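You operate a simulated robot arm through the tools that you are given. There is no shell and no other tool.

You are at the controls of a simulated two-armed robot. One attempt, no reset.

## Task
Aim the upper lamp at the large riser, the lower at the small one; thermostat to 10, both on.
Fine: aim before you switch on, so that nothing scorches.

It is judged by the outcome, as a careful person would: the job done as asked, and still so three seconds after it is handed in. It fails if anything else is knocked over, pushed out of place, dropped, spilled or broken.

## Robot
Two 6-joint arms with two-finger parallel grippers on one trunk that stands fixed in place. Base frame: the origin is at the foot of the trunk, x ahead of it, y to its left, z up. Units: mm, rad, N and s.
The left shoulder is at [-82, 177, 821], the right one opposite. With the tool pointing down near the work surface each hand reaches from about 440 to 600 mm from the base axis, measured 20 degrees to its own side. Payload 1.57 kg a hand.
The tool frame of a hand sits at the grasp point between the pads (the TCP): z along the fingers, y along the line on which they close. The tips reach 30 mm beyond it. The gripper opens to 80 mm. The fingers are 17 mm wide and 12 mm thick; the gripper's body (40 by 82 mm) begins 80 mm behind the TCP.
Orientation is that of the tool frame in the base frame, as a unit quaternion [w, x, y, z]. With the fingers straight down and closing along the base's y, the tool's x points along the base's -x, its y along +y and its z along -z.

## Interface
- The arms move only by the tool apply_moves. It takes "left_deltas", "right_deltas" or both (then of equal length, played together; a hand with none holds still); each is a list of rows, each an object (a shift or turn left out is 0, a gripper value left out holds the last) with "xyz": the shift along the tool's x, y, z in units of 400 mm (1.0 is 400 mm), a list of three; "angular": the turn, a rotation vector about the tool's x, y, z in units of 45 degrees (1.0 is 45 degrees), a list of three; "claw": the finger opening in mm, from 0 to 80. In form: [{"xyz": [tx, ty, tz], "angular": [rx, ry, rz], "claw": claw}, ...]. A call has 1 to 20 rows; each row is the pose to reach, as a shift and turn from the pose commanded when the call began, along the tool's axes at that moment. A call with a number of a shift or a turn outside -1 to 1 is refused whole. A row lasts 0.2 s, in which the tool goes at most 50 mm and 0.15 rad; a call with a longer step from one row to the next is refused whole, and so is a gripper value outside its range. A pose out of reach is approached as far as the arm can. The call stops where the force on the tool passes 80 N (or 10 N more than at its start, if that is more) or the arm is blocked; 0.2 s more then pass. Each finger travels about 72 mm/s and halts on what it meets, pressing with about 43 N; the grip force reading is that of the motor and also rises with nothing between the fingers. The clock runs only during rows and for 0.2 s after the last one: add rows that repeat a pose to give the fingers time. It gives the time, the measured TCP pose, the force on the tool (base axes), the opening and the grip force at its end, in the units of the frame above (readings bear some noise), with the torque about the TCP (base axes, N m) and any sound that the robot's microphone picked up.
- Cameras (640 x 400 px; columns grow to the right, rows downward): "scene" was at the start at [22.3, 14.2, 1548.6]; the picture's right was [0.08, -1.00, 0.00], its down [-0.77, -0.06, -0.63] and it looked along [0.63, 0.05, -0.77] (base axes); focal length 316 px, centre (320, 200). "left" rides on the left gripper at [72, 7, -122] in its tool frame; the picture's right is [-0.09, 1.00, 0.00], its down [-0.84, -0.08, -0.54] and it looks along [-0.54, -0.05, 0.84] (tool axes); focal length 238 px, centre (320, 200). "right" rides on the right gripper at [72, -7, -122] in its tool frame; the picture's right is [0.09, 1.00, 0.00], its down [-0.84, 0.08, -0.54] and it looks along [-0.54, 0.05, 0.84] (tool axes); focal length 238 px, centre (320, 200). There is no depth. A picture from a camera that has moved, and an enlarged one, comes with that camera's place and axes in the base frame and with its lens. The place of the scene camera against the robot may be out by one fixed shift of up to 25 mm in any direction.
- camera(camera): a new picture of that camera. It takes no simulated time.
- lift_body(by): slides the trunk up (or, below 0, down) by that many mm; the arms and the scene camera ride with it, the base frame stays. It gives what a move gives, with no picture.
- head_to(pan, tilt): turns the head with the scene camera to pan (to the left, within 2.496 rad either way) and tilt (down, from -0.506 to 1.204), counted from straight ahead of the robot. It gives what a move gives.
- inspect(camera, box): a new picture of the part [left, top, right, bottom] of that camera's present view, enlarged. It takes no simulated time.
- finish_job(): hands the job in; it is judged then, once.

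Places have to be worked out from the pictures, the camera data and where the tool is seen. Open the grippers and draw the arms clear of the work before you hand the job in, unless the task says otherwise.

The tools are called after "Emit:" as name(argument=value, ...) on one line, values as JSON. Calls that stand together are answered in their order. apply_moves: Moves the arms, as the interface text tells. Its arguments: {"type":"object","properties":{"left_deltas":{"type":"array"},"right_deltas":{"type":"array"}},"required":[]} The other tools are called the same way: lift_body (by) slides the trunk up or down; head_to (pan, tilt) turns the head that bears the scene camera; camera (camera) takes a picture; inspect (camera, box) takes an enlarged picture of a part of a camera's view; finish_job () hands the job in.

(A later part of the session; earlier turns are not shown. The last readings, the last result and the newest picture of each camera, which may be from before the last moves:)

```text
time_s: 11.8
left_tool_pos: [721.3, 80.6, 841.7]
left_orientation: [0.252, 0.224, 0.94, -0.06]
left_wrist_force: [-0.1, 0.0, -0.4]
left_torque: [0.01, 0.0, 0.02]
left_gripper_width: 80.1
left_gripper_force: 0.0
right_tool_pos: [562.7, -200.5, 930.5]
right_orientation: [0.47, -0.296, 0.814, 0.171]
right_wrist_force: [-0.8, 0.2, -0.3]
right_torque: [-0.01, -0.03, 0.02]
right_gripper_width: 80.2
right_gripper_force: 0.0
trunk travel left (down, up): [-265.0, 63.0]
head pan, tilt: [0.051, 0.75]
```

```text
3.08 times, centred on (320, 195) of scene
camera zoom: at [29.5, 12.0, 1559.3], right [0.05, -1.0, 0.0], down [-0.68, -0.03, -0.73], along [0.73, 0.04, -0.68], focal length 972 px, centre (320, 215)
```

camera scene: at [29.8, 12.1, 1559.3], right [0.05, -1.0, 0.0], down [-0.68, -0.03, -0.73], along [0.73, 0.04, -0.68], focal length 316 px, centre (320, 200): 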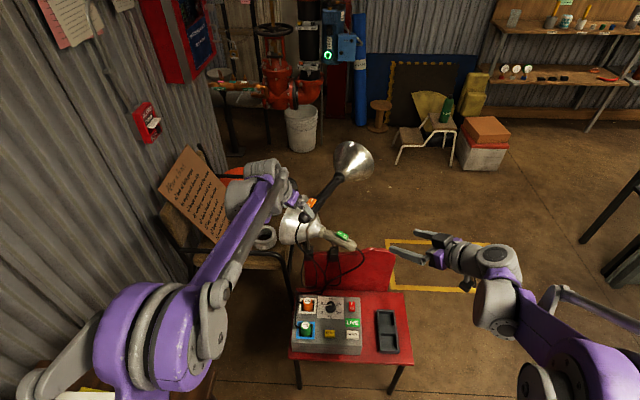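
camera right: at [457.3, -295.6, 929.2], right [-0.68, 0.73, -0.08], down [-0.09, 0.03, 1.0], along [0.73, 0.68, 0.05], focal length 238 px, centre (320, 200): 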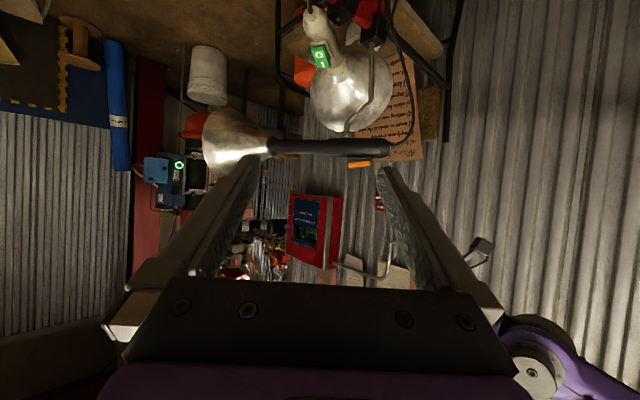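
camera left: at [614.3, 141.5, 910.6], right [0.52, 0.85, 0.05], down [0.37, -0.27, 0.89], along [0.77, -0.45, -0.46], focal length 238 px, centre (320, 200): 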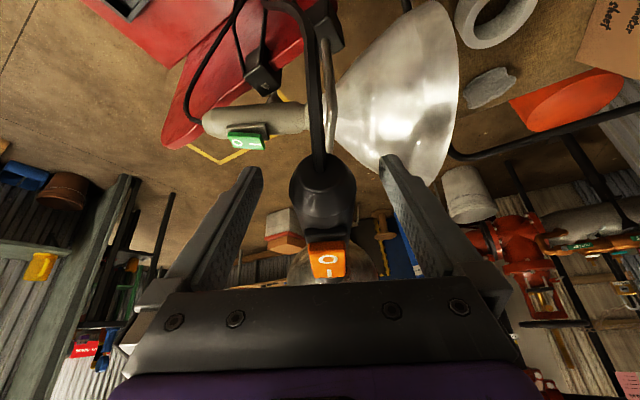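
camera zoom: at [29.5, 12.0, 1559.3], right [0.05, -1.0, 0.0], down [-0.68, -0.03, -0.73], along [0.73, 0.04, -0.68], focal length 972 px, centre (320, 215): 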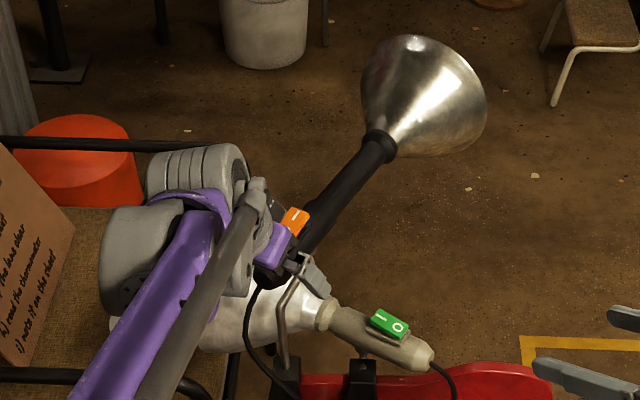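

The fingers straddle the handle with clearance on both sides. I close to a loose cage (46 mm) and swing on an arc about the pivot from -27° to about +15°, towards the large riser.

Emit:
apply_moves(left_deltas=[{"claw": 46}, {"claw": 46}, {"xyz": [-0.0003, -0.00999, 0.0002], "angular": [-0.0463, 0, -0.0802]}, {"xyz": [-0.0013, -0.01992, 0.0007], "angular": [-0.0926, 0, -0.1603]}, {"xyz": [-0.0028, -0.02975, 0.0016], "angular": [-0.1389, 0, -0.2405]}, {"xyz": [-0.005, -0.03943, 0.0029], "angular": [-0.1852, 0, -0.3206]}, {"xyz": [-0.0078, -0.04888, 0.0045], "angular": [-0.2315, 0, -0.4008]}, {"xyz": [-0.0112, -0.0581, 0.0064], "angular": [-0.2778, 0, -0.481]}, {"xyz": [-0.0151, -0.06698, 0.0087], "angular": [-0.3241, 0, -0.5611]}, {"xyz": [-0.0196, -0.07553, 0.0113], "angular": [-0.3704, 0, -0.6413]}, {"xyz": [-0.0246, -0.08368, 0.0142], "angular": [-0.4167, 0, -0.7214]}, {"xyz": [-0.0301, -0.09138, 0.0174], "angular": [-0.463, 0, -0.8016]}, {"xyz": [-0.0301, -0.09138, 0.0174], "angular": [-0.463, 0, -0.8016]}])

Emit:
camera(camera="left")

Emit:
inspect(camera="right", box=[190, 0, 450, 200])

Emit:
inspect(camera="scene", box=[240, 130, 400, 260])

```text
time_s: 14.6
left_tool_pos: [716.9, 42.3, 842.3]
left_orientation: [0.256, -0.126, 0.958, 0.034]
left_wrist_force: [0.0, 1.1, -0.4]
left_torque: [0.03, 0.01, 0.02]
left_gripper_width: 46.7
left_gripper_force: 1.0
right_tool_pos: [560.9, -199.3, 930.5]
right_orientation: [0.47, -0.296, 0.814, 0.169]
right_wrist_force: [-0.7, 0.0, 0.4]
right_torque: [0.02, 0.02, 0.01]
right_gripper_width: 80.0
right_gripper_force: 0.1
trunk travel left (down, up): [-265.0, 63.0]
head pan, tilt: [0.051, 0.75]
```

```text
taken
camera left: at [595.6, 16.3, 910.9], right [-0.18, 0.98, 0.05], down [0.46, 0.04, 0.89], along [0.87, 0.18, -0.46], focal length 238 px, centre (320, 200)
```

left: 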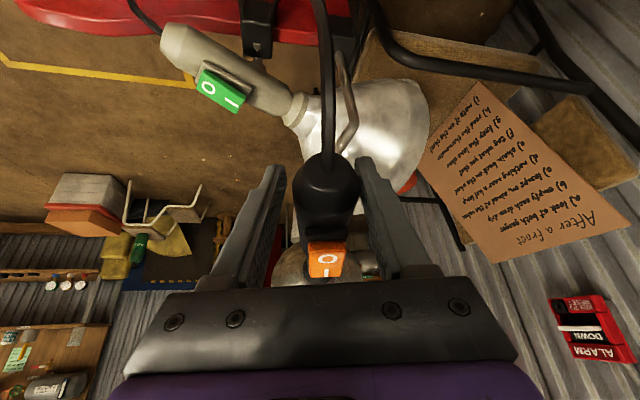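

```text
2.00 times, centred on (320, 100) of right
camera zoom: at [456.6, -295.6, 929.5], right [-0.68, 0.73, -0.08], down [-0.09, 0.03, 1.0], along [0.73, 0.68, 0.05], focal length 477 px, centre (320, 400)
```

zoom: 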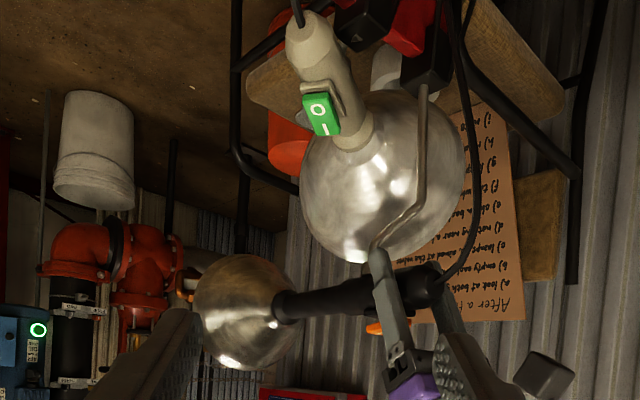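

```text
3.08 times, centred on (320, 195) of scene
camera zoom: at [28.9, 12.2, 1559.3], right [0.05, -1.0, 0.0], down [-0.68, -0.03, -0.73], along [0.73, 0.04, -0.68], focal length 972 px, centre (320, 215)
```

zoom: 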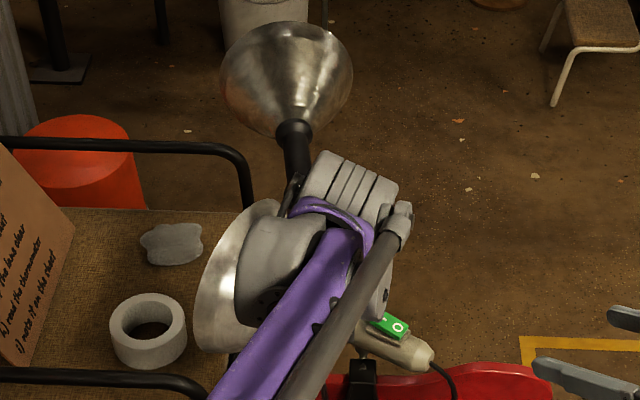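

The lamp swung freely along with the cage, with almost no force. I now close lightly on the handle to centre it on the gripper's azimuth (15°), then reopen.

Emit:
apply_moves(left_deltas=[{"claw": 42}, {"claw": 40}, {"claw": 38}, {"claw": 38}, {"claw": 38}])

Emit:
camera(camera="left")

```text
time_s: 15.8
left_tool_pos: [716.4, 43.1, 842.3]
left_orientation: [0.256, -0.124, 0.958, 0.033]
left_wrist_force: [-1.5, 1.3, 1.1]
left_torque: [-0.01, -0.02, 0.0]
left_gripper_width: 40.1
left_gripper_force: 1.3
right_tool_pos: [561.5, -200.3, 931.6]
right_orientation: [0.47, -0.296, 0.814, 0.17]
right_wrist_force: [0.1, 0.7, 0.2]
right_torque: [-0.02, -0.02, -0.02]
right_gripper_width: 80.0
right_gripper_force: 0.0
trunk travel left (down, up): [-265.0, 63.0]
head pan, tilt: [0.051, 0.75]
```

```text
taken
camera left: at [595.5, 16.6, 911.0], right [-0.18, 0.98, 0.05], down [0.46, 0.04, 0.89], along [0.87, 0.18, -0.46], focal length 238 px, centre (320, 200)
```

left: 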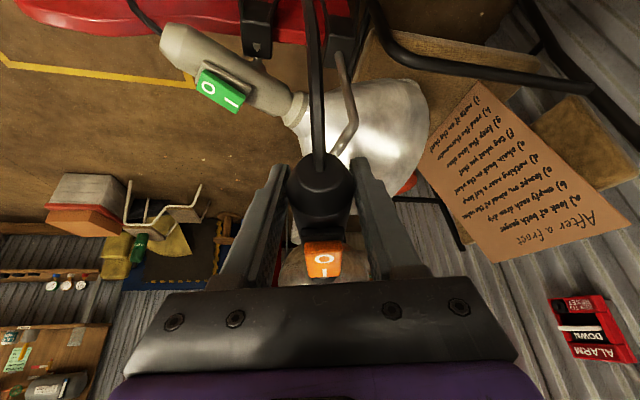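

The handle is held at 40 mm width, centred in the gripper. I open and back off along the tool axis.

Emit:
apply_moves(left_deltas=[{"claw": 70}, {"claw": 80}, {"claw": 80}, {"xyz": [0, 0, -0.06], "claw": 80}, {"xyz": [0, 0, -0.13], "claw": 80}, {"xyz": [0, 0, -0.2], "claw": 80}, {"xyz": [0, 0, -0.28], "claw": 80}])

Emit:
camera(camera="left")

Emit:
inspect(camera="right", box=[190, 0, 450, 200])

Emit:
inspect(camera="scene", box=[240, 130, 400, 260])

```text
time_s: 17.4
left_tool_pos: [662.2, 27.2, 939.0]
left_orientation: [0.257, -0.124, 0.958, 0.033]
left_wrist_force: [0.6, -0.6, -0.1]
left_torque: [0.02, -0.01, 0.03]
left_gripper_width: 79.9
left_gripper_force: 0.0
right_tool_pos: [560.5, -200.5, 932.2]
right_orientation: [0.471, -0.297, 0.813, 0.171]
right_wrist_force: [0.0, -0.1, -0.3]
right_torque: [0.02, 0.01, 0.01]
right_gripper_width: 80.1
right_gripper_force: 0.0
trunk travel left (down, up): [-265.0, 63.0]
head pan, tilt: [0.051, 0.75]
```

```text
taken
camera left: at [541.0, 1.3, 1007.4], right [-0.18, 0.98, 0.05], down [0.46, 0.04, 0.89], along [0.87, 0.18, -0.46], focal length 238 px, centre (320, 200)
```

left: 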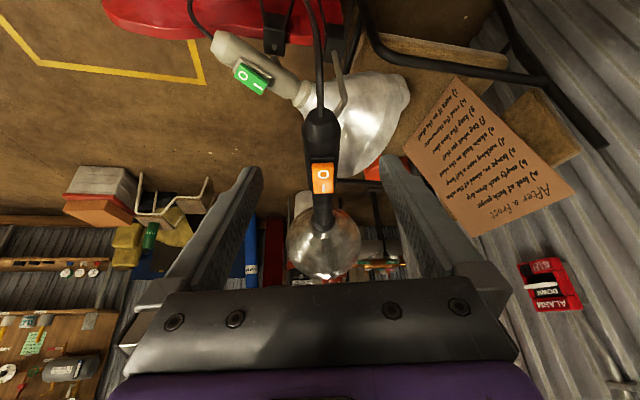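

```text
2.00 times, centred on (320, 100) of right
camera zoom: at [456.2, -295.7, 929.6], right [-0.68, 0.73, -0.08], down [-0.09, 0.03, 1.0], along [0.73, 0.68, 0.05], focal length 477 px, centre (320, 400)
```

zoom: 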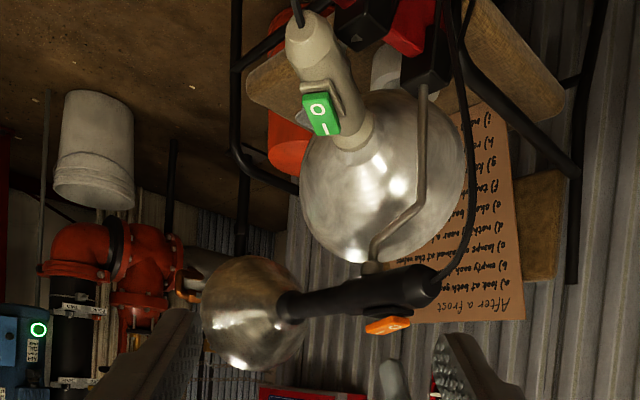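

```text
3.08 times, centred on (320, 195) of scene
camera zoom: at [28.1, 12.0, 1559.3], right [0.05, -1.0, 0.0], down [-0.68, -0.03, -0.73], along [0.73, 0.04, -0.68], focal length 972 px, centre (320, 215)
```

zoom: 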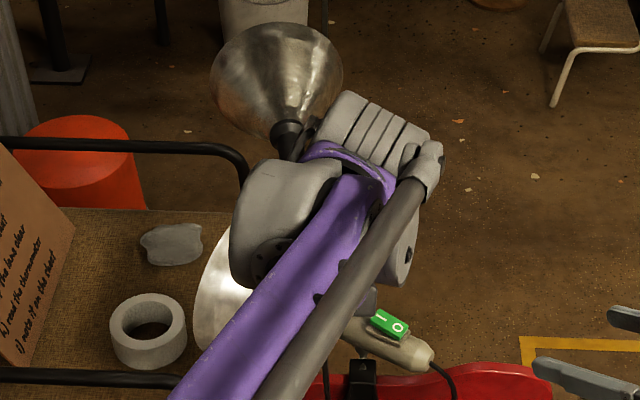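

Triangulating again, the upper lamp now points about 11.5–12° (the pivot is nearer (776, 54)), about 3° short of the 14.8° bearing to the large riser. I re-enter with a 4.5 mm offset to the right and re-centre it.

Emit:
apply_moves(left_deltas=[{"xyz": [0, -0.00375, 0.06], "claw": 80}, {"xyz": [0, -0.0075, 0.12], "claw": 80}, {"xyz": [0, -0.01125, 0.18], "claw": 80}, {"xyz": [0, -0.01125, 0.23], "claw": 80}, {"xyz": [0, -0.01125, 0.28], "claw": 80}, {"xyz": [0, -0.01125, 0.28], "claw": 55}, {"xyz": [0, -0.01125, 0.28], "claw": 45}, {"xyz": [0, -0.01125, 0.28], "claw": 38}, {"xyz": [0, -0.01125, 0.28], "claw": 38}, {"xyz": [0, -0.01125, 0.28], "claw": 38}])

Emit:
apply_moves(left_deltas=[{"claw": 70}, {"claw": 80}, {"claw": 80}, {"xyz": [0, 0, -0.06], "claw": 80}, {"xyz": [0, 0, -0.13], "claw": 80}, {"xyz": [0, 0, -0.2], "claw": 80}, {"xyz": [0, 0, -0.28], "claw": 80}])

Emit:
camera(camera="left")

Emit:
inspect(camera="left", box=[260, 80, 400, 290])

Emit:
inspect(camera="right", box=[190, 0, 450, 200])

```text
time_s: 19.6
left_tool_pos: [717.3, 38.3, 840.3]
left_orientation: [0.257, -0.124, 0.958, 0.033]
left_wrist_force: [-0.2, 1.4, -0.6]
left_torque: [0.02, -0.03, 0.01]
left_gripper_width: 39.5
left_gripper_force: 0.6
right_tool_pos: [560.8, -199.5, 930.8]
right_orientation: [0.471, -0.296, 0.813, 0.171]
right_wrist_force: [-0.6, -0.4, -0.5]
right_torque: [0.02, 0.0, -0.01]
right_gripper_width: 80.2
right_gripper_force: 0.0
trunk travel left (down, up): [-265.0, 63.0]
head pan, tilt: [0.051, 0.75]
```

```text
time_s: 21.2
left_tool_pos: [663.5, 23.7, 940.7]
left_orientation: [0.257, -0.125, 0.958, 0.033]
left_wrist_force: [0.6, -0.3, -0.1]
left_torque: [0.02, 0.02, 0.03]
left_gripper_width: 80.0
left_gripper_force: 0.1
right_tool_pos: [560.5, -199.9, 930.2]
right_orientation: [0.47, -0.296, 0.814, 0.17]
right_wrist_force: [0.2, 0.7, 0.6]
right_torque: [-0.03, 0.0, -0.02]
right_gripper_width: 80.0
right_gripper_force: 0.0
trunk travel left (down, up): [-265.0, 63.0]
head pan, tilt: [0.051, 0.75]
```

```text
taken
camera left: at [542.2, -2.7, 1008.7], right [-0.18, 0.98, 0.05], down [0.46, 0.04, 0.89], along [0.87, 0.18, -0.46], focal length 238 px, centre (320, 200)
```

left: 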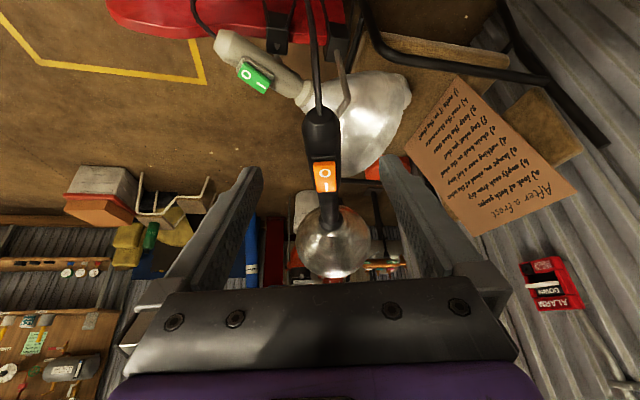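

```text
1.90 times, centred on (330, 185) of left
camera zoom: at [542.2, -2.7, 1008.7], right [-0.18, 0.98, 0.05], down [0.46, 0.04, 0.89], along [0.87, 0.18, -0.46], focal length 454 px, centre (301, 229)
```

zoom: 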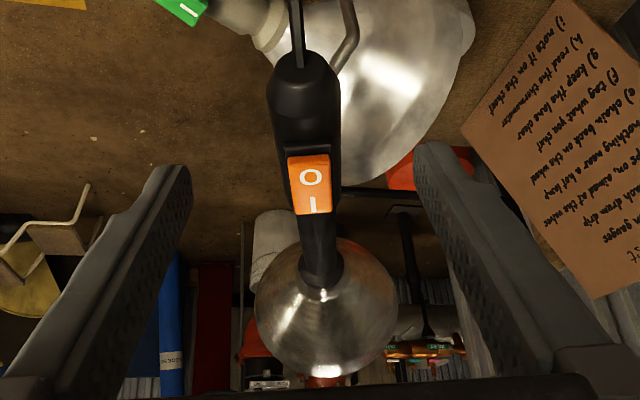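

```text
2.00 times, centred on (320, 100) of right
camera zoom: at [456.1, -295.7, 929.7], right [-0.68, 0.73, -0.08], down [-0.09, 0.03, 1.0], along [0.73, 0.68, 0.05], focal length 477 px, centre (320, 400)
```

zoom: 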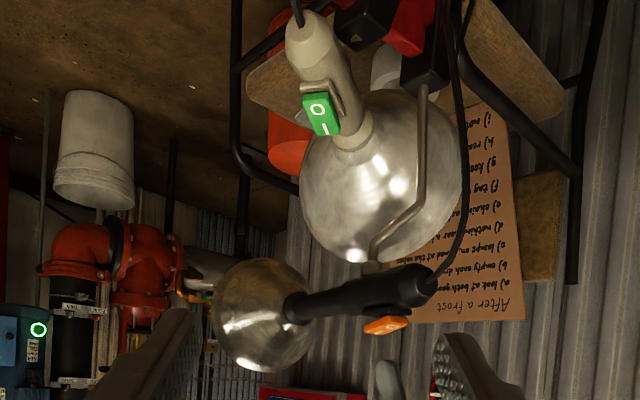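

The upper lamp now points about 14.5°, on line with the large riser. Next, the left hand moves clear while the right hand goes to a pre-approach behind the lower lamp's rear grip, aligned to its current azimuth of about 62°.

Emit:
apply_moves(left_deltas=[{"xyz": [0.0002, 0.0409, -0.0347]}, {"xyz": [0.0003, 0.0818, -0.0694]}, {"xyz": [0.0005, 0.1227, -0.1041]}, {"xyz": [0.0006, 0.1636, -0.1388]}, {"xyz": [0.0008, 0.2045, -0.1735]}, {"xyz": [0.0009, 0.2454, -0.2082]}, {"xyz": [0.0011, 0.2863, -0.2429]}, {"xyz": [0.0012, 0.3272, -0.2776]}, {"xyz": [0.0014, 0.3681, -0.3123]}, {"xyz": [0.0015, 0.409, -0.347]}], right_deltas=[{"xyz": [0.0086, -0.0071, 0.0596], "angular": [-0.0358, 0.0658, -0.0358]}, {"xyz": [0.0173, -0.0141, 0.1192], "angular": [-0.0715, 0.1316, -0.0715]}, {"xyz": [0.0259, -0.0212, 0.1787], "angular": [-0.1073, 0.1974, -0.1073]}, {"xyz": [0.0345, -0.0282, 0.2383], "angular": [-0.143, 0.2632, -0.143]}, {"xyz": [0.0432, -0.0353, 0.2979], "angular": [-0.1788, 0.329, -0.1788]}, {"xyz": [0.0518, -0.0423, 0.3575], "angular": [-0.2146, 0.3948, -0.2146]}, {"xyz": [0.0604, -0.0494, 0.4171], "angular": [-0.2503, 0.4606, -0.2503]}, {"xyz": [0.069, -0.0564, 0.4766], "angular": [-0.2861, 0.5264, -0.2861]}, {"xyz": [0.0777, -0.0635, 0.5362], "angular": [-0.3218, 0.5922, -0.3218]}, {"xyz": [0.0863, -0.0705, 0.5958], "angular": [-0.3576, 0.658, -0.3576]}])

Emit:
camera(camera="right")

Emit:
camera(camera="scene")

Emit:
inspect(camera="scene", box=[240, 130, 400, 260])

```text
time_s: 23.4
left_tool_pos: [554.2, 162.4, 1058.9]
left_orientation: [0.257, -0.125, 0.958, 0.034]
left_wrist_force: [-0.3, 1.0, -0.6]
left_torque: [-0.02, 0.02, -0.01]
left_gripper_width: 79.9
left_gripper_force: 0.2
right_tool_pos: [724.5, -99.0, 780.3]
right_orientation: [0.221, -0.502, 0.826, 0.134]
right_wrist_force: [-0.2, -1.1, 0.3]
right_torque: [-0.01, -0.04, 0.02]
right_gripper_width: 79.9
right_gripper_force: 0.0
trunk travel left (down, up): [-265.0, 63.0]
head pan, tilt: [0.051, 0.75]
```

```text
taken
camera right: at [673.6, -211.5, 851.0], right [-0.92, 0.39, -0.05], down [0.14, 0.44, 0.89], along [0.37, 0.81, -0.46], focal length 238 px, centre (320, 200)
```

right: 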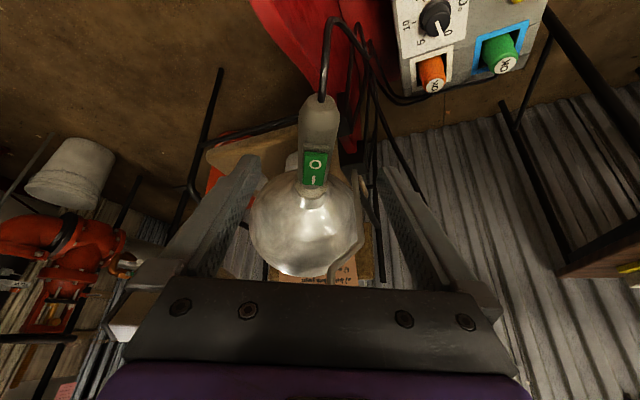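

```text
taken
camera scene: at [29.3, 12.4, 1559.3], right [0.05, -1.0, 0.0], down [-0.68, -0.03, -0.73], along [0.73, 0.04, -0.68], focal length 316 px, centre (320, 200)
```

scene: 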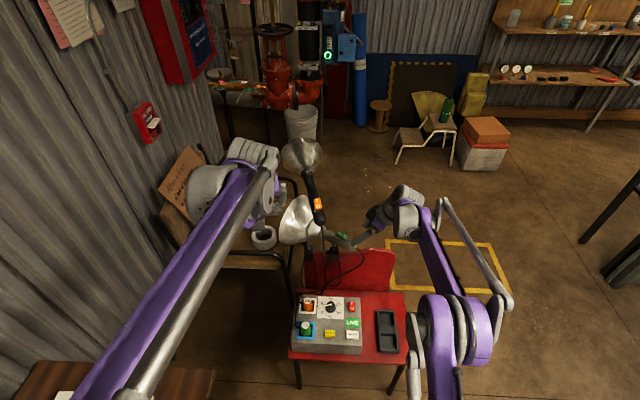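

```text
3.08 times, centred on (320, 195) of scene
camera zoom: at [29.3, 12.4, 1559.3], right [0.05, -1.0, 0.0], down [-0.68, -0.03, -0.73], along [0.73, 0.04, -0.68], focal length 972 px, centre (320, 215)
```

zoom: 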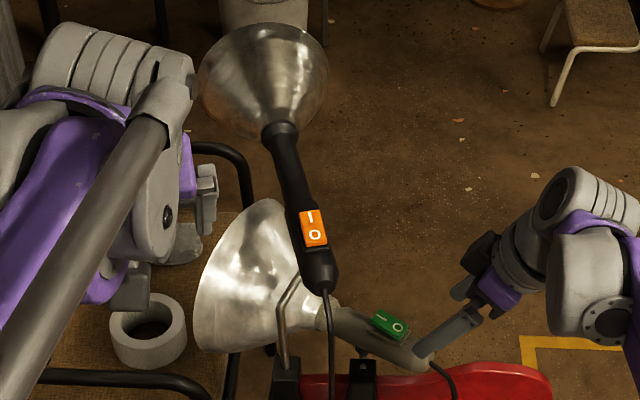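

The lower lamp lines up with the hand (az ≈62.5°), and from the scene view the upper lamp measures about 14°. I advance 100 mm to straddle the lower lamp's rear grip.

Emit:
apply_moves(right_deltas=[{"xyz": [0, 0, 0.05]}, {"xyz": [0, 0, 0.1]}, {"xyz": [0, 0, 0.15]}, {"xyz": [0, 0, 0.2]}, {"xyz": [0, 0, 0.25]}])

Emit:
camera(camera="right")

Emit:
inspect(camera="scene", box=[270, 170, 400, 270])

Emit:
camera(camera="left")

```text
time_s: 24.6
left_tool_pos: [554.8, 162.2, 1059.2]
left_orientation: [0.257, -0.124, 0.958, 0.033]
left_wrist_force: [1.0, -0.4, -0.1]
left_torque: [0.01, -0.02, 0.01]
left_gripper_width: 79.8
left_gripper_force: 0.1
right_tool_pos: [744.9, -54.9, 696.4]
right_orientation: [0.222, -0.501, 0.826, 0.133]
right_wrist_force: [0.6, -0.3, 0.3]
right_torque: [0.0, 0.02, -0.04]
right_gripper_width: 80.2
right_gripper_force: 0.1
trunk travel left (down, up): [-265.0, 63.0]
head pan, tilt: [0.051, 0.75]
```

```text
taken
camera right: at [693.0, -167.1, 765.5], right [-0.92, 0.39, -0.05], down [0.14, 0.44, 0.89], along [0.37, 0.81, -0.46], focal length 238 px, centre (320, 200)
```

right: 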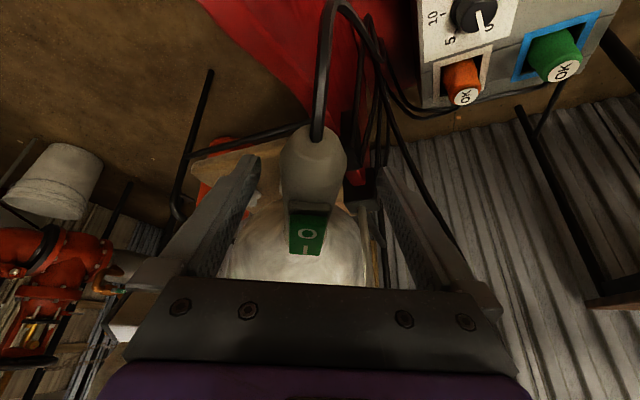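

```text
4.00 times, centred on (335, 220) of scene
camera zoom: at [29.0, 12.2, 1559.3], right [0.05, -1.0, 0.0], down [-0.68, -0.03, -0.73], along [0.73, 0.04, -0.68], focal length 1264 px, centre (260, 120)
```

zoom: 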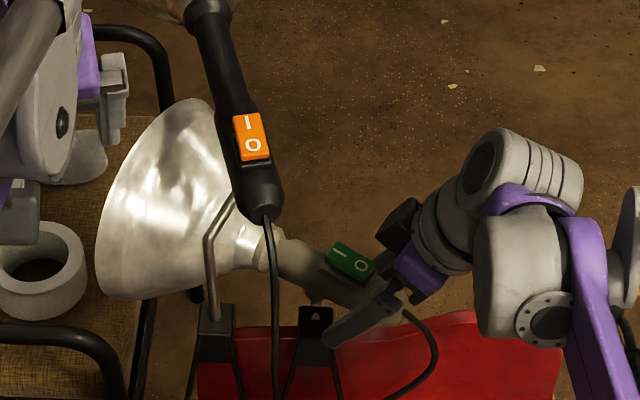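

```text
taken
camera left: at [433.3, 136.0, 1127.3], right [-0.18, 0.98, 0.05], down [0.46, 0.04, 0.89], along [0.87, 0.18, -0.46], focal length 238 px, centre (320, 200)
```

left: 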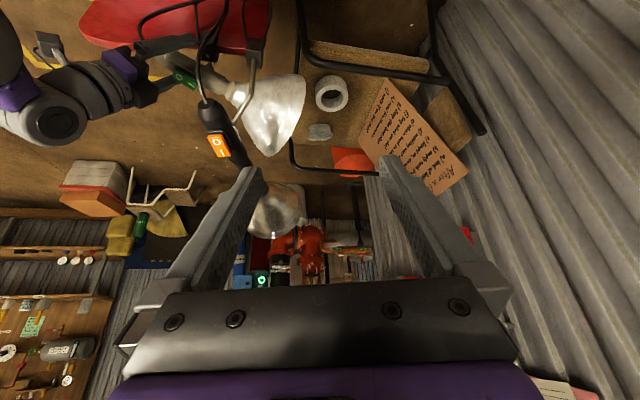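

The fingers straddle the lower handle cleanly. I close to a loose cage and swing on an arc about its pivot (≈775, -4) from 62.5° to about 31.5°, then centre the handle.

Emit:
apply_moves(right_deltas=[{"claw": 60}, {"claw": 46}, {"claw": 46}, {"xyz": [-0.0006, 0.00885, 0.0003], "angular": [0.0431, 0, 0.0746]}, {"xyz": [-0.0018, 0.0177, 0.001], "angular": [0.0861, 0, 0.1492]}, {"xyz": [-0.0035, 0.0264, 0.002], "angular": [0.1292, 0, 0.2237]}, {"xyz": [-0.0058, 0.035, 0.0033], "angular": [0.1722, 0, 0.2983]}, {"xyz": [-0.0086, 0.0434, 0.005], "angular": [0.2153, 0, 0.3729]}, {"xyz": [-0.012, 0.0516, 0.0069], "angular": [0.2583, 0, 0.4475]}, {"xyz": [-0.0159, 0.0595, 0.0092], "angular": [0.3014, 0, 0.522]}, {"xyz": [-0.0204, 0.0671, 0.0118], "angular": [0.3444, 0, 0.5966]}, {"xyz": [-0.0204, 0.0671, 0.0118], "angular": [0.3444, 0, 0.5966]}])

Emit:
camera(camera="right")

Emit:
inspect(camera="scene", box=[240, 150, 400, 270])

```text
time_s: 27.2
left_tool_pos: [554.3, 160.3, 1058.2]
left_orientation: [0.257, -0.125, 0.958, 0.034]
left_wrist_force: [-0.8, 0.6, -0.3]
left_torque: [0.01, -0.02, 0.01]
left_gripper_width: 80.0
left_gripper_force: 0.1
right_tool_pos: [727.4, -34.4, 694.5]
right_orientation: [0.249, -0.262, 0.93, 0.07]
right_wrist_force: [0.1, -2.0, 0.4]
right_torque: [0.0, 0.0, -0.01]
right_gripper_width: 47.7
right_gripper_force: 0.8
trunk travel left (down, up): [-265.0, 63.0]
head pan, tilt: [0.051, 0.75]
```

```text
taken
camera right: at [625.4, -104.9, 764.2], right [-0.59, 0.81, -0.05], down [0.35, 0.3, 0.89], along [0.73, 0.51, -0.46], focal length 238 px, centre (320, 200)
```

right: 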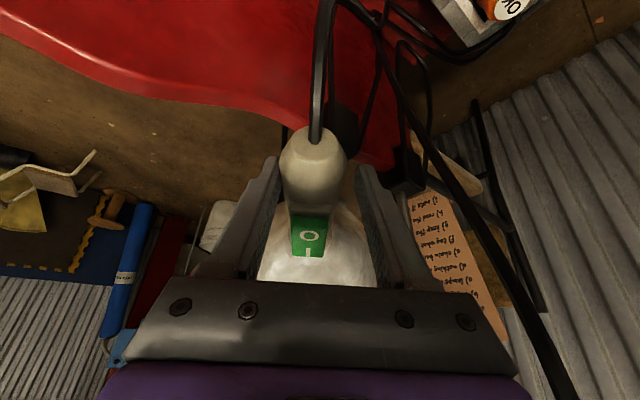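

```text
3.33 times, centred on (320, 210) of scene
camera zoom: at [29.1, 11.7, 1559.3], right [0.05, -1.0, 0.0], down [-0.68, -0.03, -0.73], along [0.73, 0.04, -0.68], focal length 1053 px, centre (320, 167)
```

zoom: 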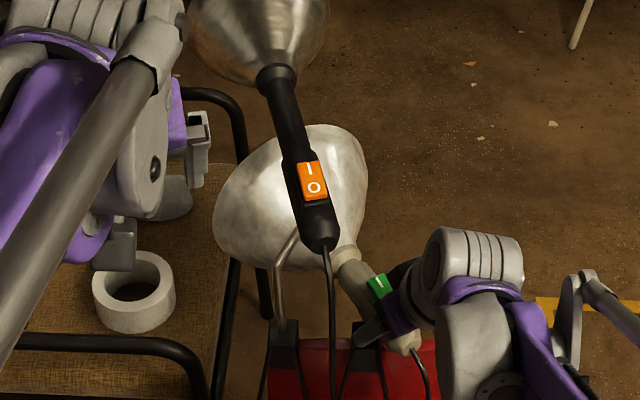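

It swung smoothly. I close to centre the handle, reopen, and back off to check its azimuth.

Emit:
apply_moves(right_deltas=[{"claw": 42}, {"claw": 38}, {"claw": 36}, {"claw": 36}, {"claw": 36}])

Emit:
apply_moves(right_deltas=[{"claw": 60}, {"claw": 70}, {"claw": 70}, {"xyz": [0, 0, -0.06], "claw": 70}, {"xyz": [0, 0, -0.13], "claw": 70}, {"xyz": [0, 0, -0.2], "claw": 70}, {"xyz": [0, 0, -0.27], "claw": 70}])

Emit:
camera(camera="right")

Emit:
inspect(camera="scene", box=[240, 150, 400, 270])

Emit:
camera(camera="left")

```text
time_s: 28.4
left_tool_pos: [555.0, 161.2, 1059.1]
left_orientation: [0.257, -0.125, 0.958, 0.034]
left_wrist_force: [0.6, -1.0, -0.7]
left_torque: [-0.03, 0.01, 0.04]
left_gripper_width: 80.2
left_gripper_force: 0.1
right_tool_pos: [727.4, -36.2, 694.0]
right_orientation: [0.25, -0.262, 0.93, 0.069]
right_wrist_force: [0.7, -5.3, -0.7]
right_torque: [-0.03, 0.02, -0.15]
right_gripper_width: 40.7
right_gripper_force: 2.6
trunk travel left (down, up): [-265.0, 63.0]
head pan, tilt: [0.051, 0.75]
```

```text
time_s: 30.0
left_tool_pos: [553.2, 161.4, 1058.8]
left_orientation: [0.257, -0.125, 0.958, 0.034]
left_wrist_force: [0.9, 0.3, 0.6]
left_torque: [0.0, -0.03, -0.01]
left_gripper_width: 79.8
left_gripper_force: 0.1
right_tool_pos: [679.9, -63.5, 788.2]
right_orientation: [0.249, -0.262, 0.93, 0.069]
right_wrist_force: [-0.1, -0.3, 0.1]
right_torque: [0.01, -0.01, -0.03]
right_gripper_width: 70.3
right_gripper_force: 0.1
trunk travel left (down, up): [-265.0, 63.0]
head pan, tilt: [0.051, 0.75]
```

```text
taken
camera right: at [578.3, -132.4, 858.6], right [-0.59, 0.81, -0.05], down [0.35, 0.3, 0.89], along [0.73, 0.51, -0.46], focal length 238 px, centre (320, 200)
```

right: 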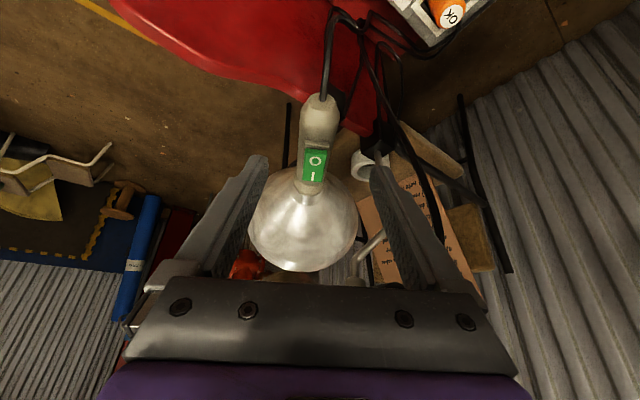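

```text
3.33 times, centred on (320, 210) of scene
camera zoom: at [28.3, 12.0, 1559.3], right [0.05, -1.0, 0.0], down [-0.68, -0.03, -0.73], along [0.73, 0.04, -0.68], focal length 1053 px, centre (320, 167)
```

zoom: 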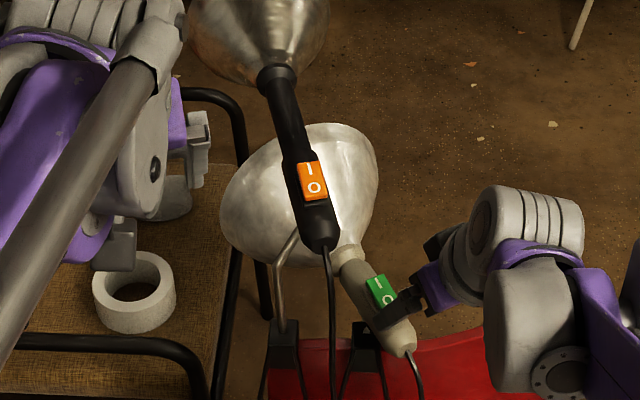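

```text
taken
camera left: at [432.7, 135.8, 1127.4], right [-0.18, 0.98, 0.05], down [0.46, 0.04, 0.89], along [0.87, 0.18, -0.46], focal length 238 px, centre (320, 200)
```

left: 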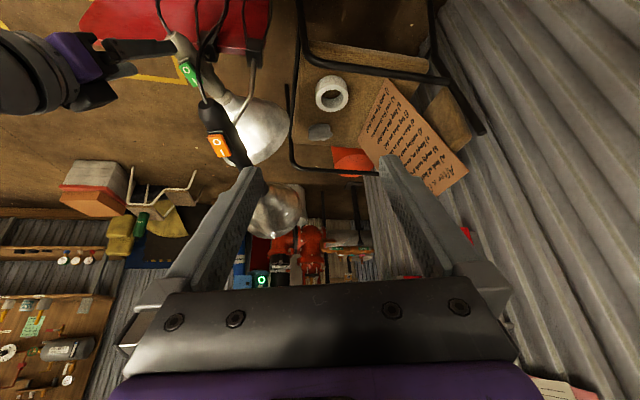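

The lower lamp now points about 29.5°, roughly 2° short of the small riser's 31–32°. I re-enter with a 2.5 mm offset to the right and re-centre.

Emit:
apply_moves(right_deltas=[{"xyz": [0, -0.003, 0.07], "claw": 70}, {"xyz": [0, -0.0063, 0.14], "claw": 70}, {"xyz": [0, -0.0063, 0.2], "claw": 70}, {"xyz": [0, -0.0063, 0.27], "claw": 70}, {"xyz": [0, -0.0063, 0.27], "claw": 55}, {"xyz": [0, -0.0063, 0.27], "claw": 46}, {"xyz": [0, -0.0063, 0.27], "claw": 40}, {"xyz": [0, -0.0063, 0.27], "claw": 36}, {"xyz": [0, -0.0063, 0.27], "claw": 36}, {"xyz": [0, -0.0063, 0.27], "claw": 36}])

Emit:
apply_moves(right_deltas=[{"claw": 60}, {"claw": 70}, {"claw": 70}, {"xyz": [0, 0, -0.06], "claw": 70}, {"xyz": [0, 0, -0.13], "claw": 70}, {"xyz": [0, 0, -0.2], "claw": 70}, {"xyz": [0, 0, -0.27], "claw": 70}])

Emit:
camera(camera="right")

Emit:
inspect(camera="scene", box=[240, 150, 400, 270])

```text
time_s: 32.2
left_tool_pos: [553.4, 162.2, 1058.7]
left_orientation: [0.257, -0.125, 0.958, 0.033]
left_wrist_force: [0.4, 0.4, 0.7]
left_torque: [0.0, 0.01, 0.02]
left_gripper_width: 80.0
left_gripper_force: 0.2
right_tool_pos: [728.8, -38.8, 694.8]
right_orientation: [0.249, -0.262, 0.93, 0.07]
right_wrist_force: [1.3, -0.7, -1.7]
right_torque: [-0.03, 0.11, -0.2]
right_gripper_width: 37.6
right_gripper_force: 43.1
trunk travel left (down, up): [-265.0, 63.0]
head pan, tilt: [0.051, 0.75]
```

```text
time_s: 33.8
left_tool_pos: [553.7, 160.5, 1058.1]
left_orientation: [0.256, -0.124, 0.958, 0.034]
left_wrist_force: [-0.1, 0.1, -0.2]
left_torque: [0.0, -0.01, 0.0]
left_gripper_width: 80.1
left_gripper_force: 0.0
right_tool_pos: [681.9, -64.7, 789.7]
right_orientation: [0.25, -0.261, 0.93, 0.069]
right_wrist_force: [-0.2, -0.2, 0.0]
right_torque: [0.01, -0.01, 0.01]
right_gripper_width: 69.9
right_gripper_force: 0.1
trunk travel left (down, up): [-265.0, 63.0]
head pan, tilt: [0.051, 0.75]
```

```text
taken
camera right: at [580.3, -134.9, 859.3], right [-0.59, 0.81, -0.05], down [0.34, 0.3, 0.89], along [0.73, 0.51, -0.46], focal length 238 px, centre (320, 200)
```

right: 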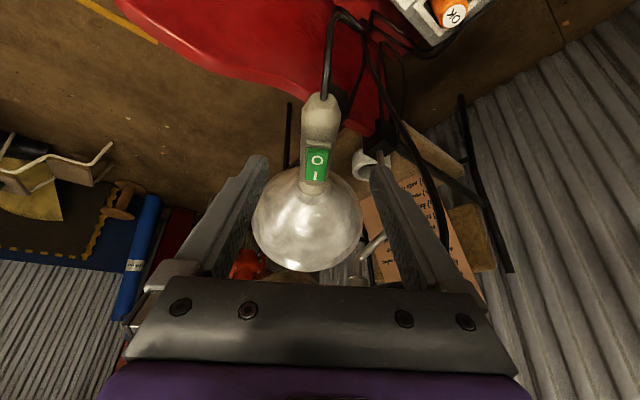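

```text
3.33 times, centred on (320, 210) of scene
camera zoom: at [28.2, 12.0, 1559.3], right [0.05, -1.0, 0.0], down [-0.68, -0.03, -0.73], along [0.73, 0.04, -0.68], focal length 1053 px, centre (320, 167)
```

zoom: 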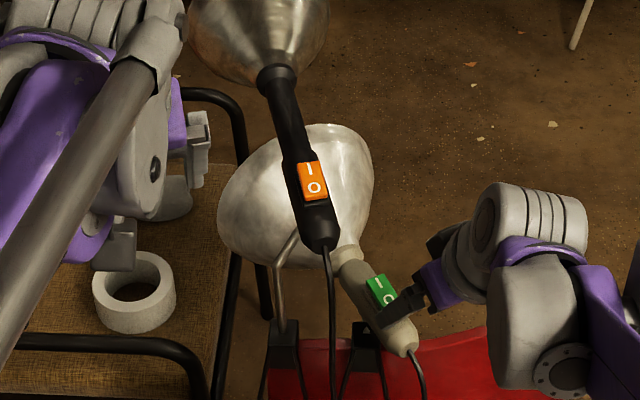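

Both lamps are now aimed (upper ≈14.5°, lower ≈31.4°). Next comes the thermostat: I draw the right hand back and turn it straight down, yawed +37°, ready to go above the dial.

Emit:
apply_moves(right_deltas=[{"xyz": [0.0466, 0.0091, -0.0222], "angular": [-0.0056, 0.111, -0.021]}, {"xyz": [0.0932, 0.0182, -0.0444], "angular": [-0.0112, 0.222, -0.042]}, {"xyz": [0.1398, 0.0274, -0.0667], "angular": [-0.0169, 0.3331, -0.063]}, {"xyz": [0.1863, 0.0365, -0.0889], "angular": [-0.0225, 0.4441, -0.084]}, {"xyz": [0.2329, 0.0456, -0.1111], "angular": [-0.0281, 0.5551, -0.105]}, {"xyz": [0.2795, 0.0547, -0.1333], "angular": [-0.0337, 0.6661, -0.126]}])

Emit:
camera(camera="right")

Emit:
camera(camera="scene")

```text
time_s: 35.2
left_tool_pos: [555.2, 162.1, 1058.7]
left_orientation: [0.257, -0.125, 0.958, 0.033]
left_wrist_force: [0.7, -0.3, -0.6]
left_torque: [0.02, 0.0, 0.0]
left_gripper_width: 79.9
left_gripper_force: 0.0
right_tool_pos: [565.1, -110.1, 779.1]
right_orientation: [-0.001, -0.32, 0.947, 0.001]
right_wrist_force: [-0.4, -0.2, -0.4]
right_torque: [0.0, -0.01, 0.0]
right_gripper_width: 70.0
right_gripper_force: 0.1
trunk travel left (down, up): [-265.0, 63.0]
head pan, tilt: [0.051, 0.75]
```

```text
taken
camera right: at [511.3, -158.5, 900.3], right [-0.68, 0.74, 0.0], down [0.62, 0.57, 0.54], along [0.4, 0.37, -0.84], focal length 238 px, centre (320, 200)
```

right: 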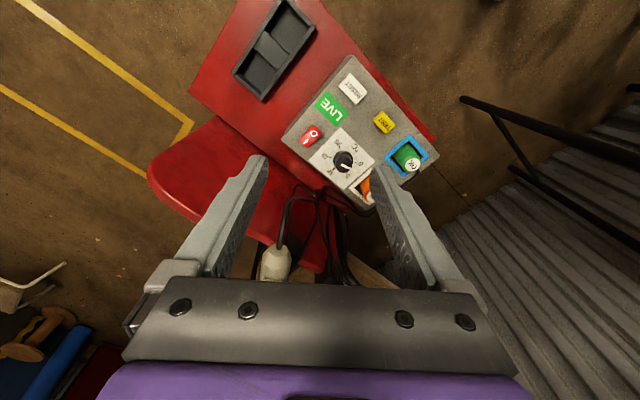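

```text
taken
camera scene: at [28.7, 12.1, 1559.3], right [0.05, -1.0, 0.0], down [-0.68, -0.03, -0.73], along [0.73, 0.04, -0.68], focal length 316 px, centre (320, 200)
```

scene: 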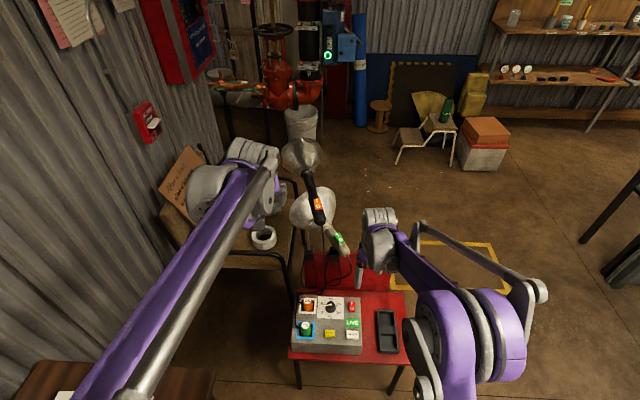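

The knob projects to about (611, -4). I check the cable runs near the panel before descending.

Emit:
inspect(camera="scene", box=[270, 190, 420, 360])

Emit:
inspect(camera="right", box=[240, 40, 440, 290])

```text
2.35 times, centred on (345, 275) of scene
camera zoom: at [28.7, 12.1, 1559.3], right [0.05, -1.0, 0.0], down [-0.68, -0.03, -0.73], along [0.73, 0.04, -0.68], focal length 743 px, centre (261, 24)
```

zoom: 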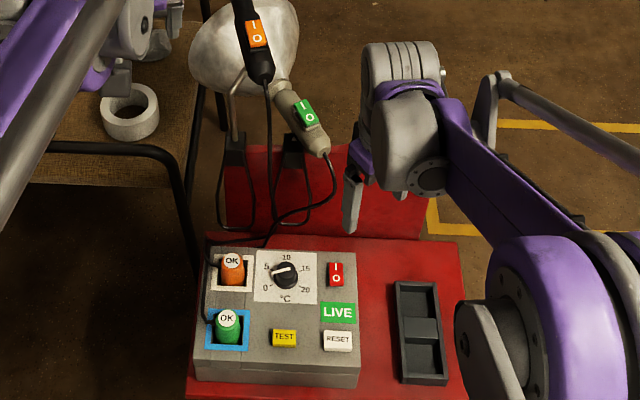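

```text
1.60 times, centred on (340, 165) of right
camera zoom: at [511.3, -158.5, 900.3], right [-0.68, 0.74, 0.0], down [0.62, 0.57, 0.54], along [0.4, 0.37, -0.84], focal length 381 px, centre (288, 256)
```

zoom: 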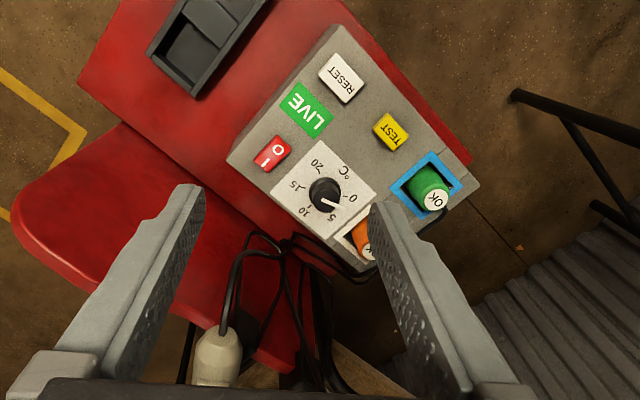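

Cables run behind the panel and leave the dial free; the scene view also gives the lower lamp as about 32°. I move the right hand to above the knob.

Emit:
apply_moves(right_deltas=[{"xyz": [-0.0315, 0.0176, 0.0622], "claw": 60}, {"xyz": [-0.063, 0.0353, 0.1244], "claw": 60}, {"xyz": [-0.0945, 0.0529, 0.1866], "claw": 60}, {"xyz": [-0.126, 0.0705, 0.2488], "claw": 60}, {"xyz": [-0.1575, 0.0881, 0.3109], "claw": 60}, {"xyz": [-0.189, 0.1058, 0.3731], "claw": 60}, {"xyz": [-0.2205, 0.1234, 0.4353], "claw": 60}, {"xyz": [-0.252, 0.141, 0.4975], "claw": 60}])

Emit:
camera(camera="right")

Emit:
inspect(camera="right", box=[240, 40, 400, 200])

Emit:
inspect(camera="scene", box=[270, 200, 420, 360])

```text
time_s: 37.0
left_tool_pos: [554.0, 161.7, 1058.1]
left_orientation: [0.257, -0.124, 0.958, 0.032]
left_wrist_force: [0.4, 0.1, -0.2]
left_torque: [0.02, 0.0, 0.03]
left_gripper_width: 80.0
left_gripper_force: 0.0
right_tool_pos: [614.0, -4.3, 579.4]
right_orientation: [0.001, -0.319, 0.948, 0.0]
right_wrist_force: [-0.3, -0.2, -0.5]
right_torque: [-0.03, -0.02, -0.01]
right_gripper_width: 59.9
right_gripper_force: 0.1
trunk travel left (down, up): [-265.0, 63.0]
head pan, tilt: [0.051, 0.75]
```

```text
taken
camera right: at [560.2, -53.0, 700.7], right [-0.68, 0.74, 0.0], down [0.62, 0.57, 0.54], along [0.4, 0.37, -0.84], focal length 238 px, centre (320, 200)
```

right: 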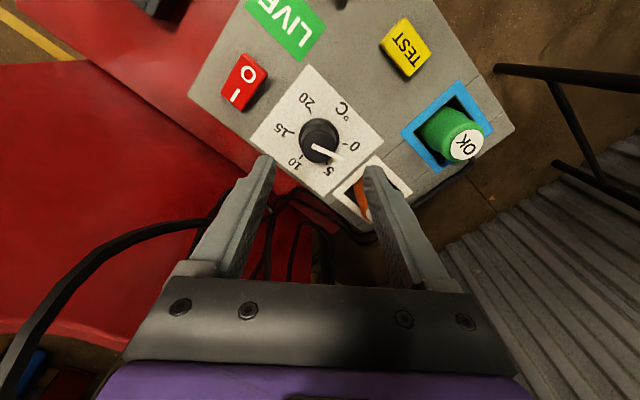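

```text
2.50 times, centred on (320, 120) of right
camera zoom: at [560.2, -53.0, 700.7], right [-0.68, 0.74, 0.0], down [0.62, 0.57, 0.54], along [0.4, 0.37, -0.84], focal length 596 px, centre (320, 400)
```

zoom: 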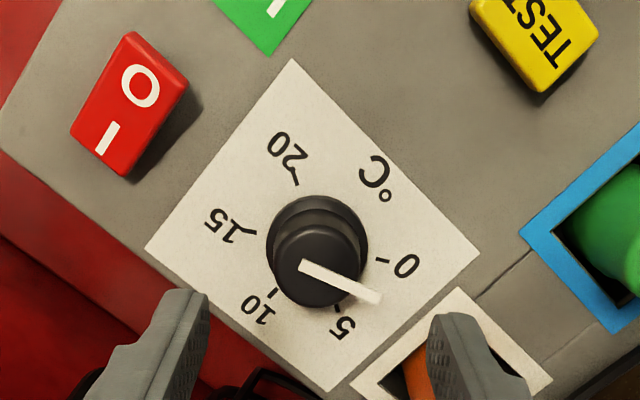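

```text
2.50 times, centred on (345, 280) of scene
camera zoom: at [29.3, 12.1, 1559.3], right [0.05, -1.0, 0.0], down [-0.68, -0.03, -0.73], along [0.73, 0.04, -0.68], focal length 790 px, centre (258, 0)
```

zoom: 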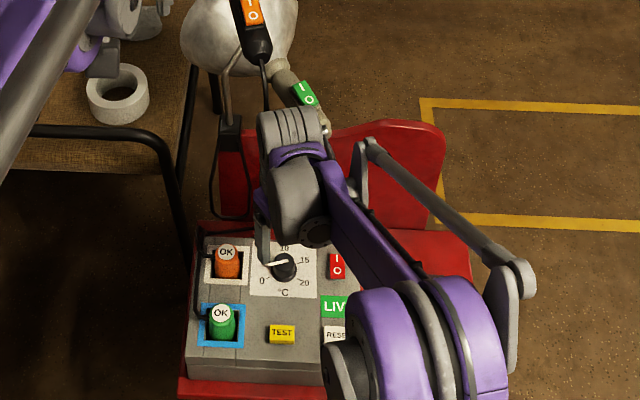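

The knob is centred between the fingers; its pointer sits near 1 (about az 107°), with the "10" tick near az 0°. I descend in stages watching force, starting down to TCP z≈530.

Emit:
apply_moves(right_deltas=[{"xyz": [0, 0, 0.04], "claw": 64}, {"xyz": [0, 0, 0.08], "claw": 64}, {"xyz": [0, 0, 0.12], "claw": 64}])

Emit:
camera(camera="right")

Emit:
inspect(camera="right", box=[220, 60, 420, 220])

Emit:
inspect(camera="scene", box=[290, 270, 390, 340])

```text
time_s: 37.8
left_tool_pos: [553.6, 162.8, 1058.7]
left_orientation: [0.257, -0.124, 0.958, 0.034]
left_wrist_force: [0.7, 0.8, 0.3]
left_torque: [0.01, 0.03, -0.01]
left_gripper_width: 80.0
left_gripper_force: 0.1
right_tool_pos: [607.3, -5.8, 534.8]
right_orientation: [0.001, -0.32, 0.947, 0.0]
right_wrist_force: [0.4, -0.4, 0.4]
right_torque: [0.0, -0.01, -0.01]
right_gripper_width: 64.0
right_gripper_force: 0.0
right hand out of reach, approached as far as the arm can: row 3
trunk travel left (down, up): [-265.0, 63.0]
head pan, tilt: [0.051, 0.75]
```

```text
taken
camera right: at [554.3, -54.1, 655.8], right [-0.68, 0.74, 0.0], down [0.62, 0.57, 0.54], along [0.4, 0.37, -0.84], focal length 238 px, centre (320, 200)
```

right: 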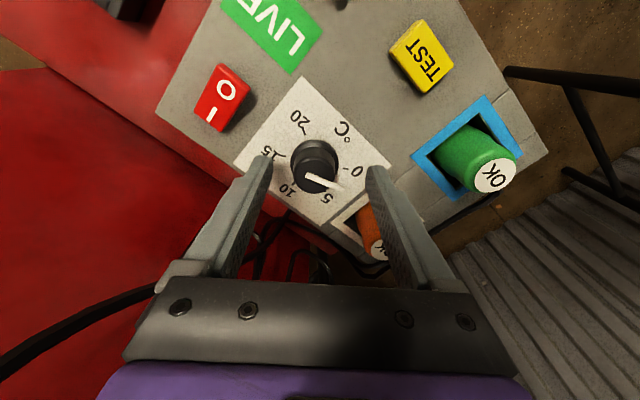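

```text
2.50 times, centred on (320, 140) of right
camera zoom: at [554.3, -54.1, 655.8], right [-0.68, 0.74, 0.0], down [0.62, 0.57, 0.54], along [0.4, 0.37, -0.84], focal length 596 px, centre (320, 350)
```

zoom: 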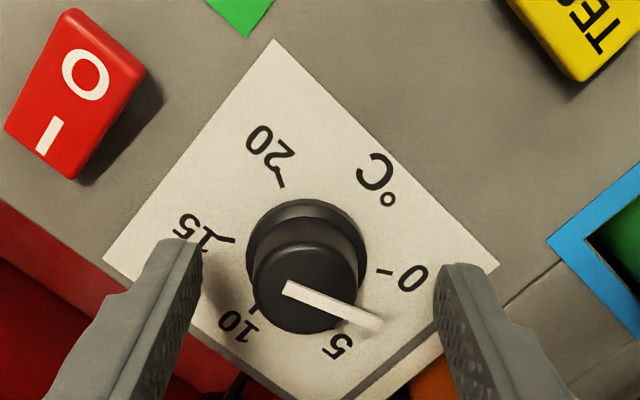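

```text
5.71 times, centred on (340, 305) of scene
camera zoom: at [28.9, 12.0, 1559.3], right [0.05, -1.0, 0.0], down [-0.68, -0.03, -0.73], along [0.73, 0.04, -0.68], focal length 1805 px, centre (206, -400)
```

zoom: 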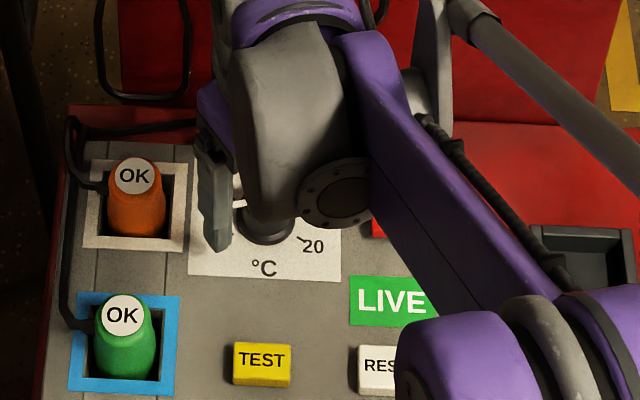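

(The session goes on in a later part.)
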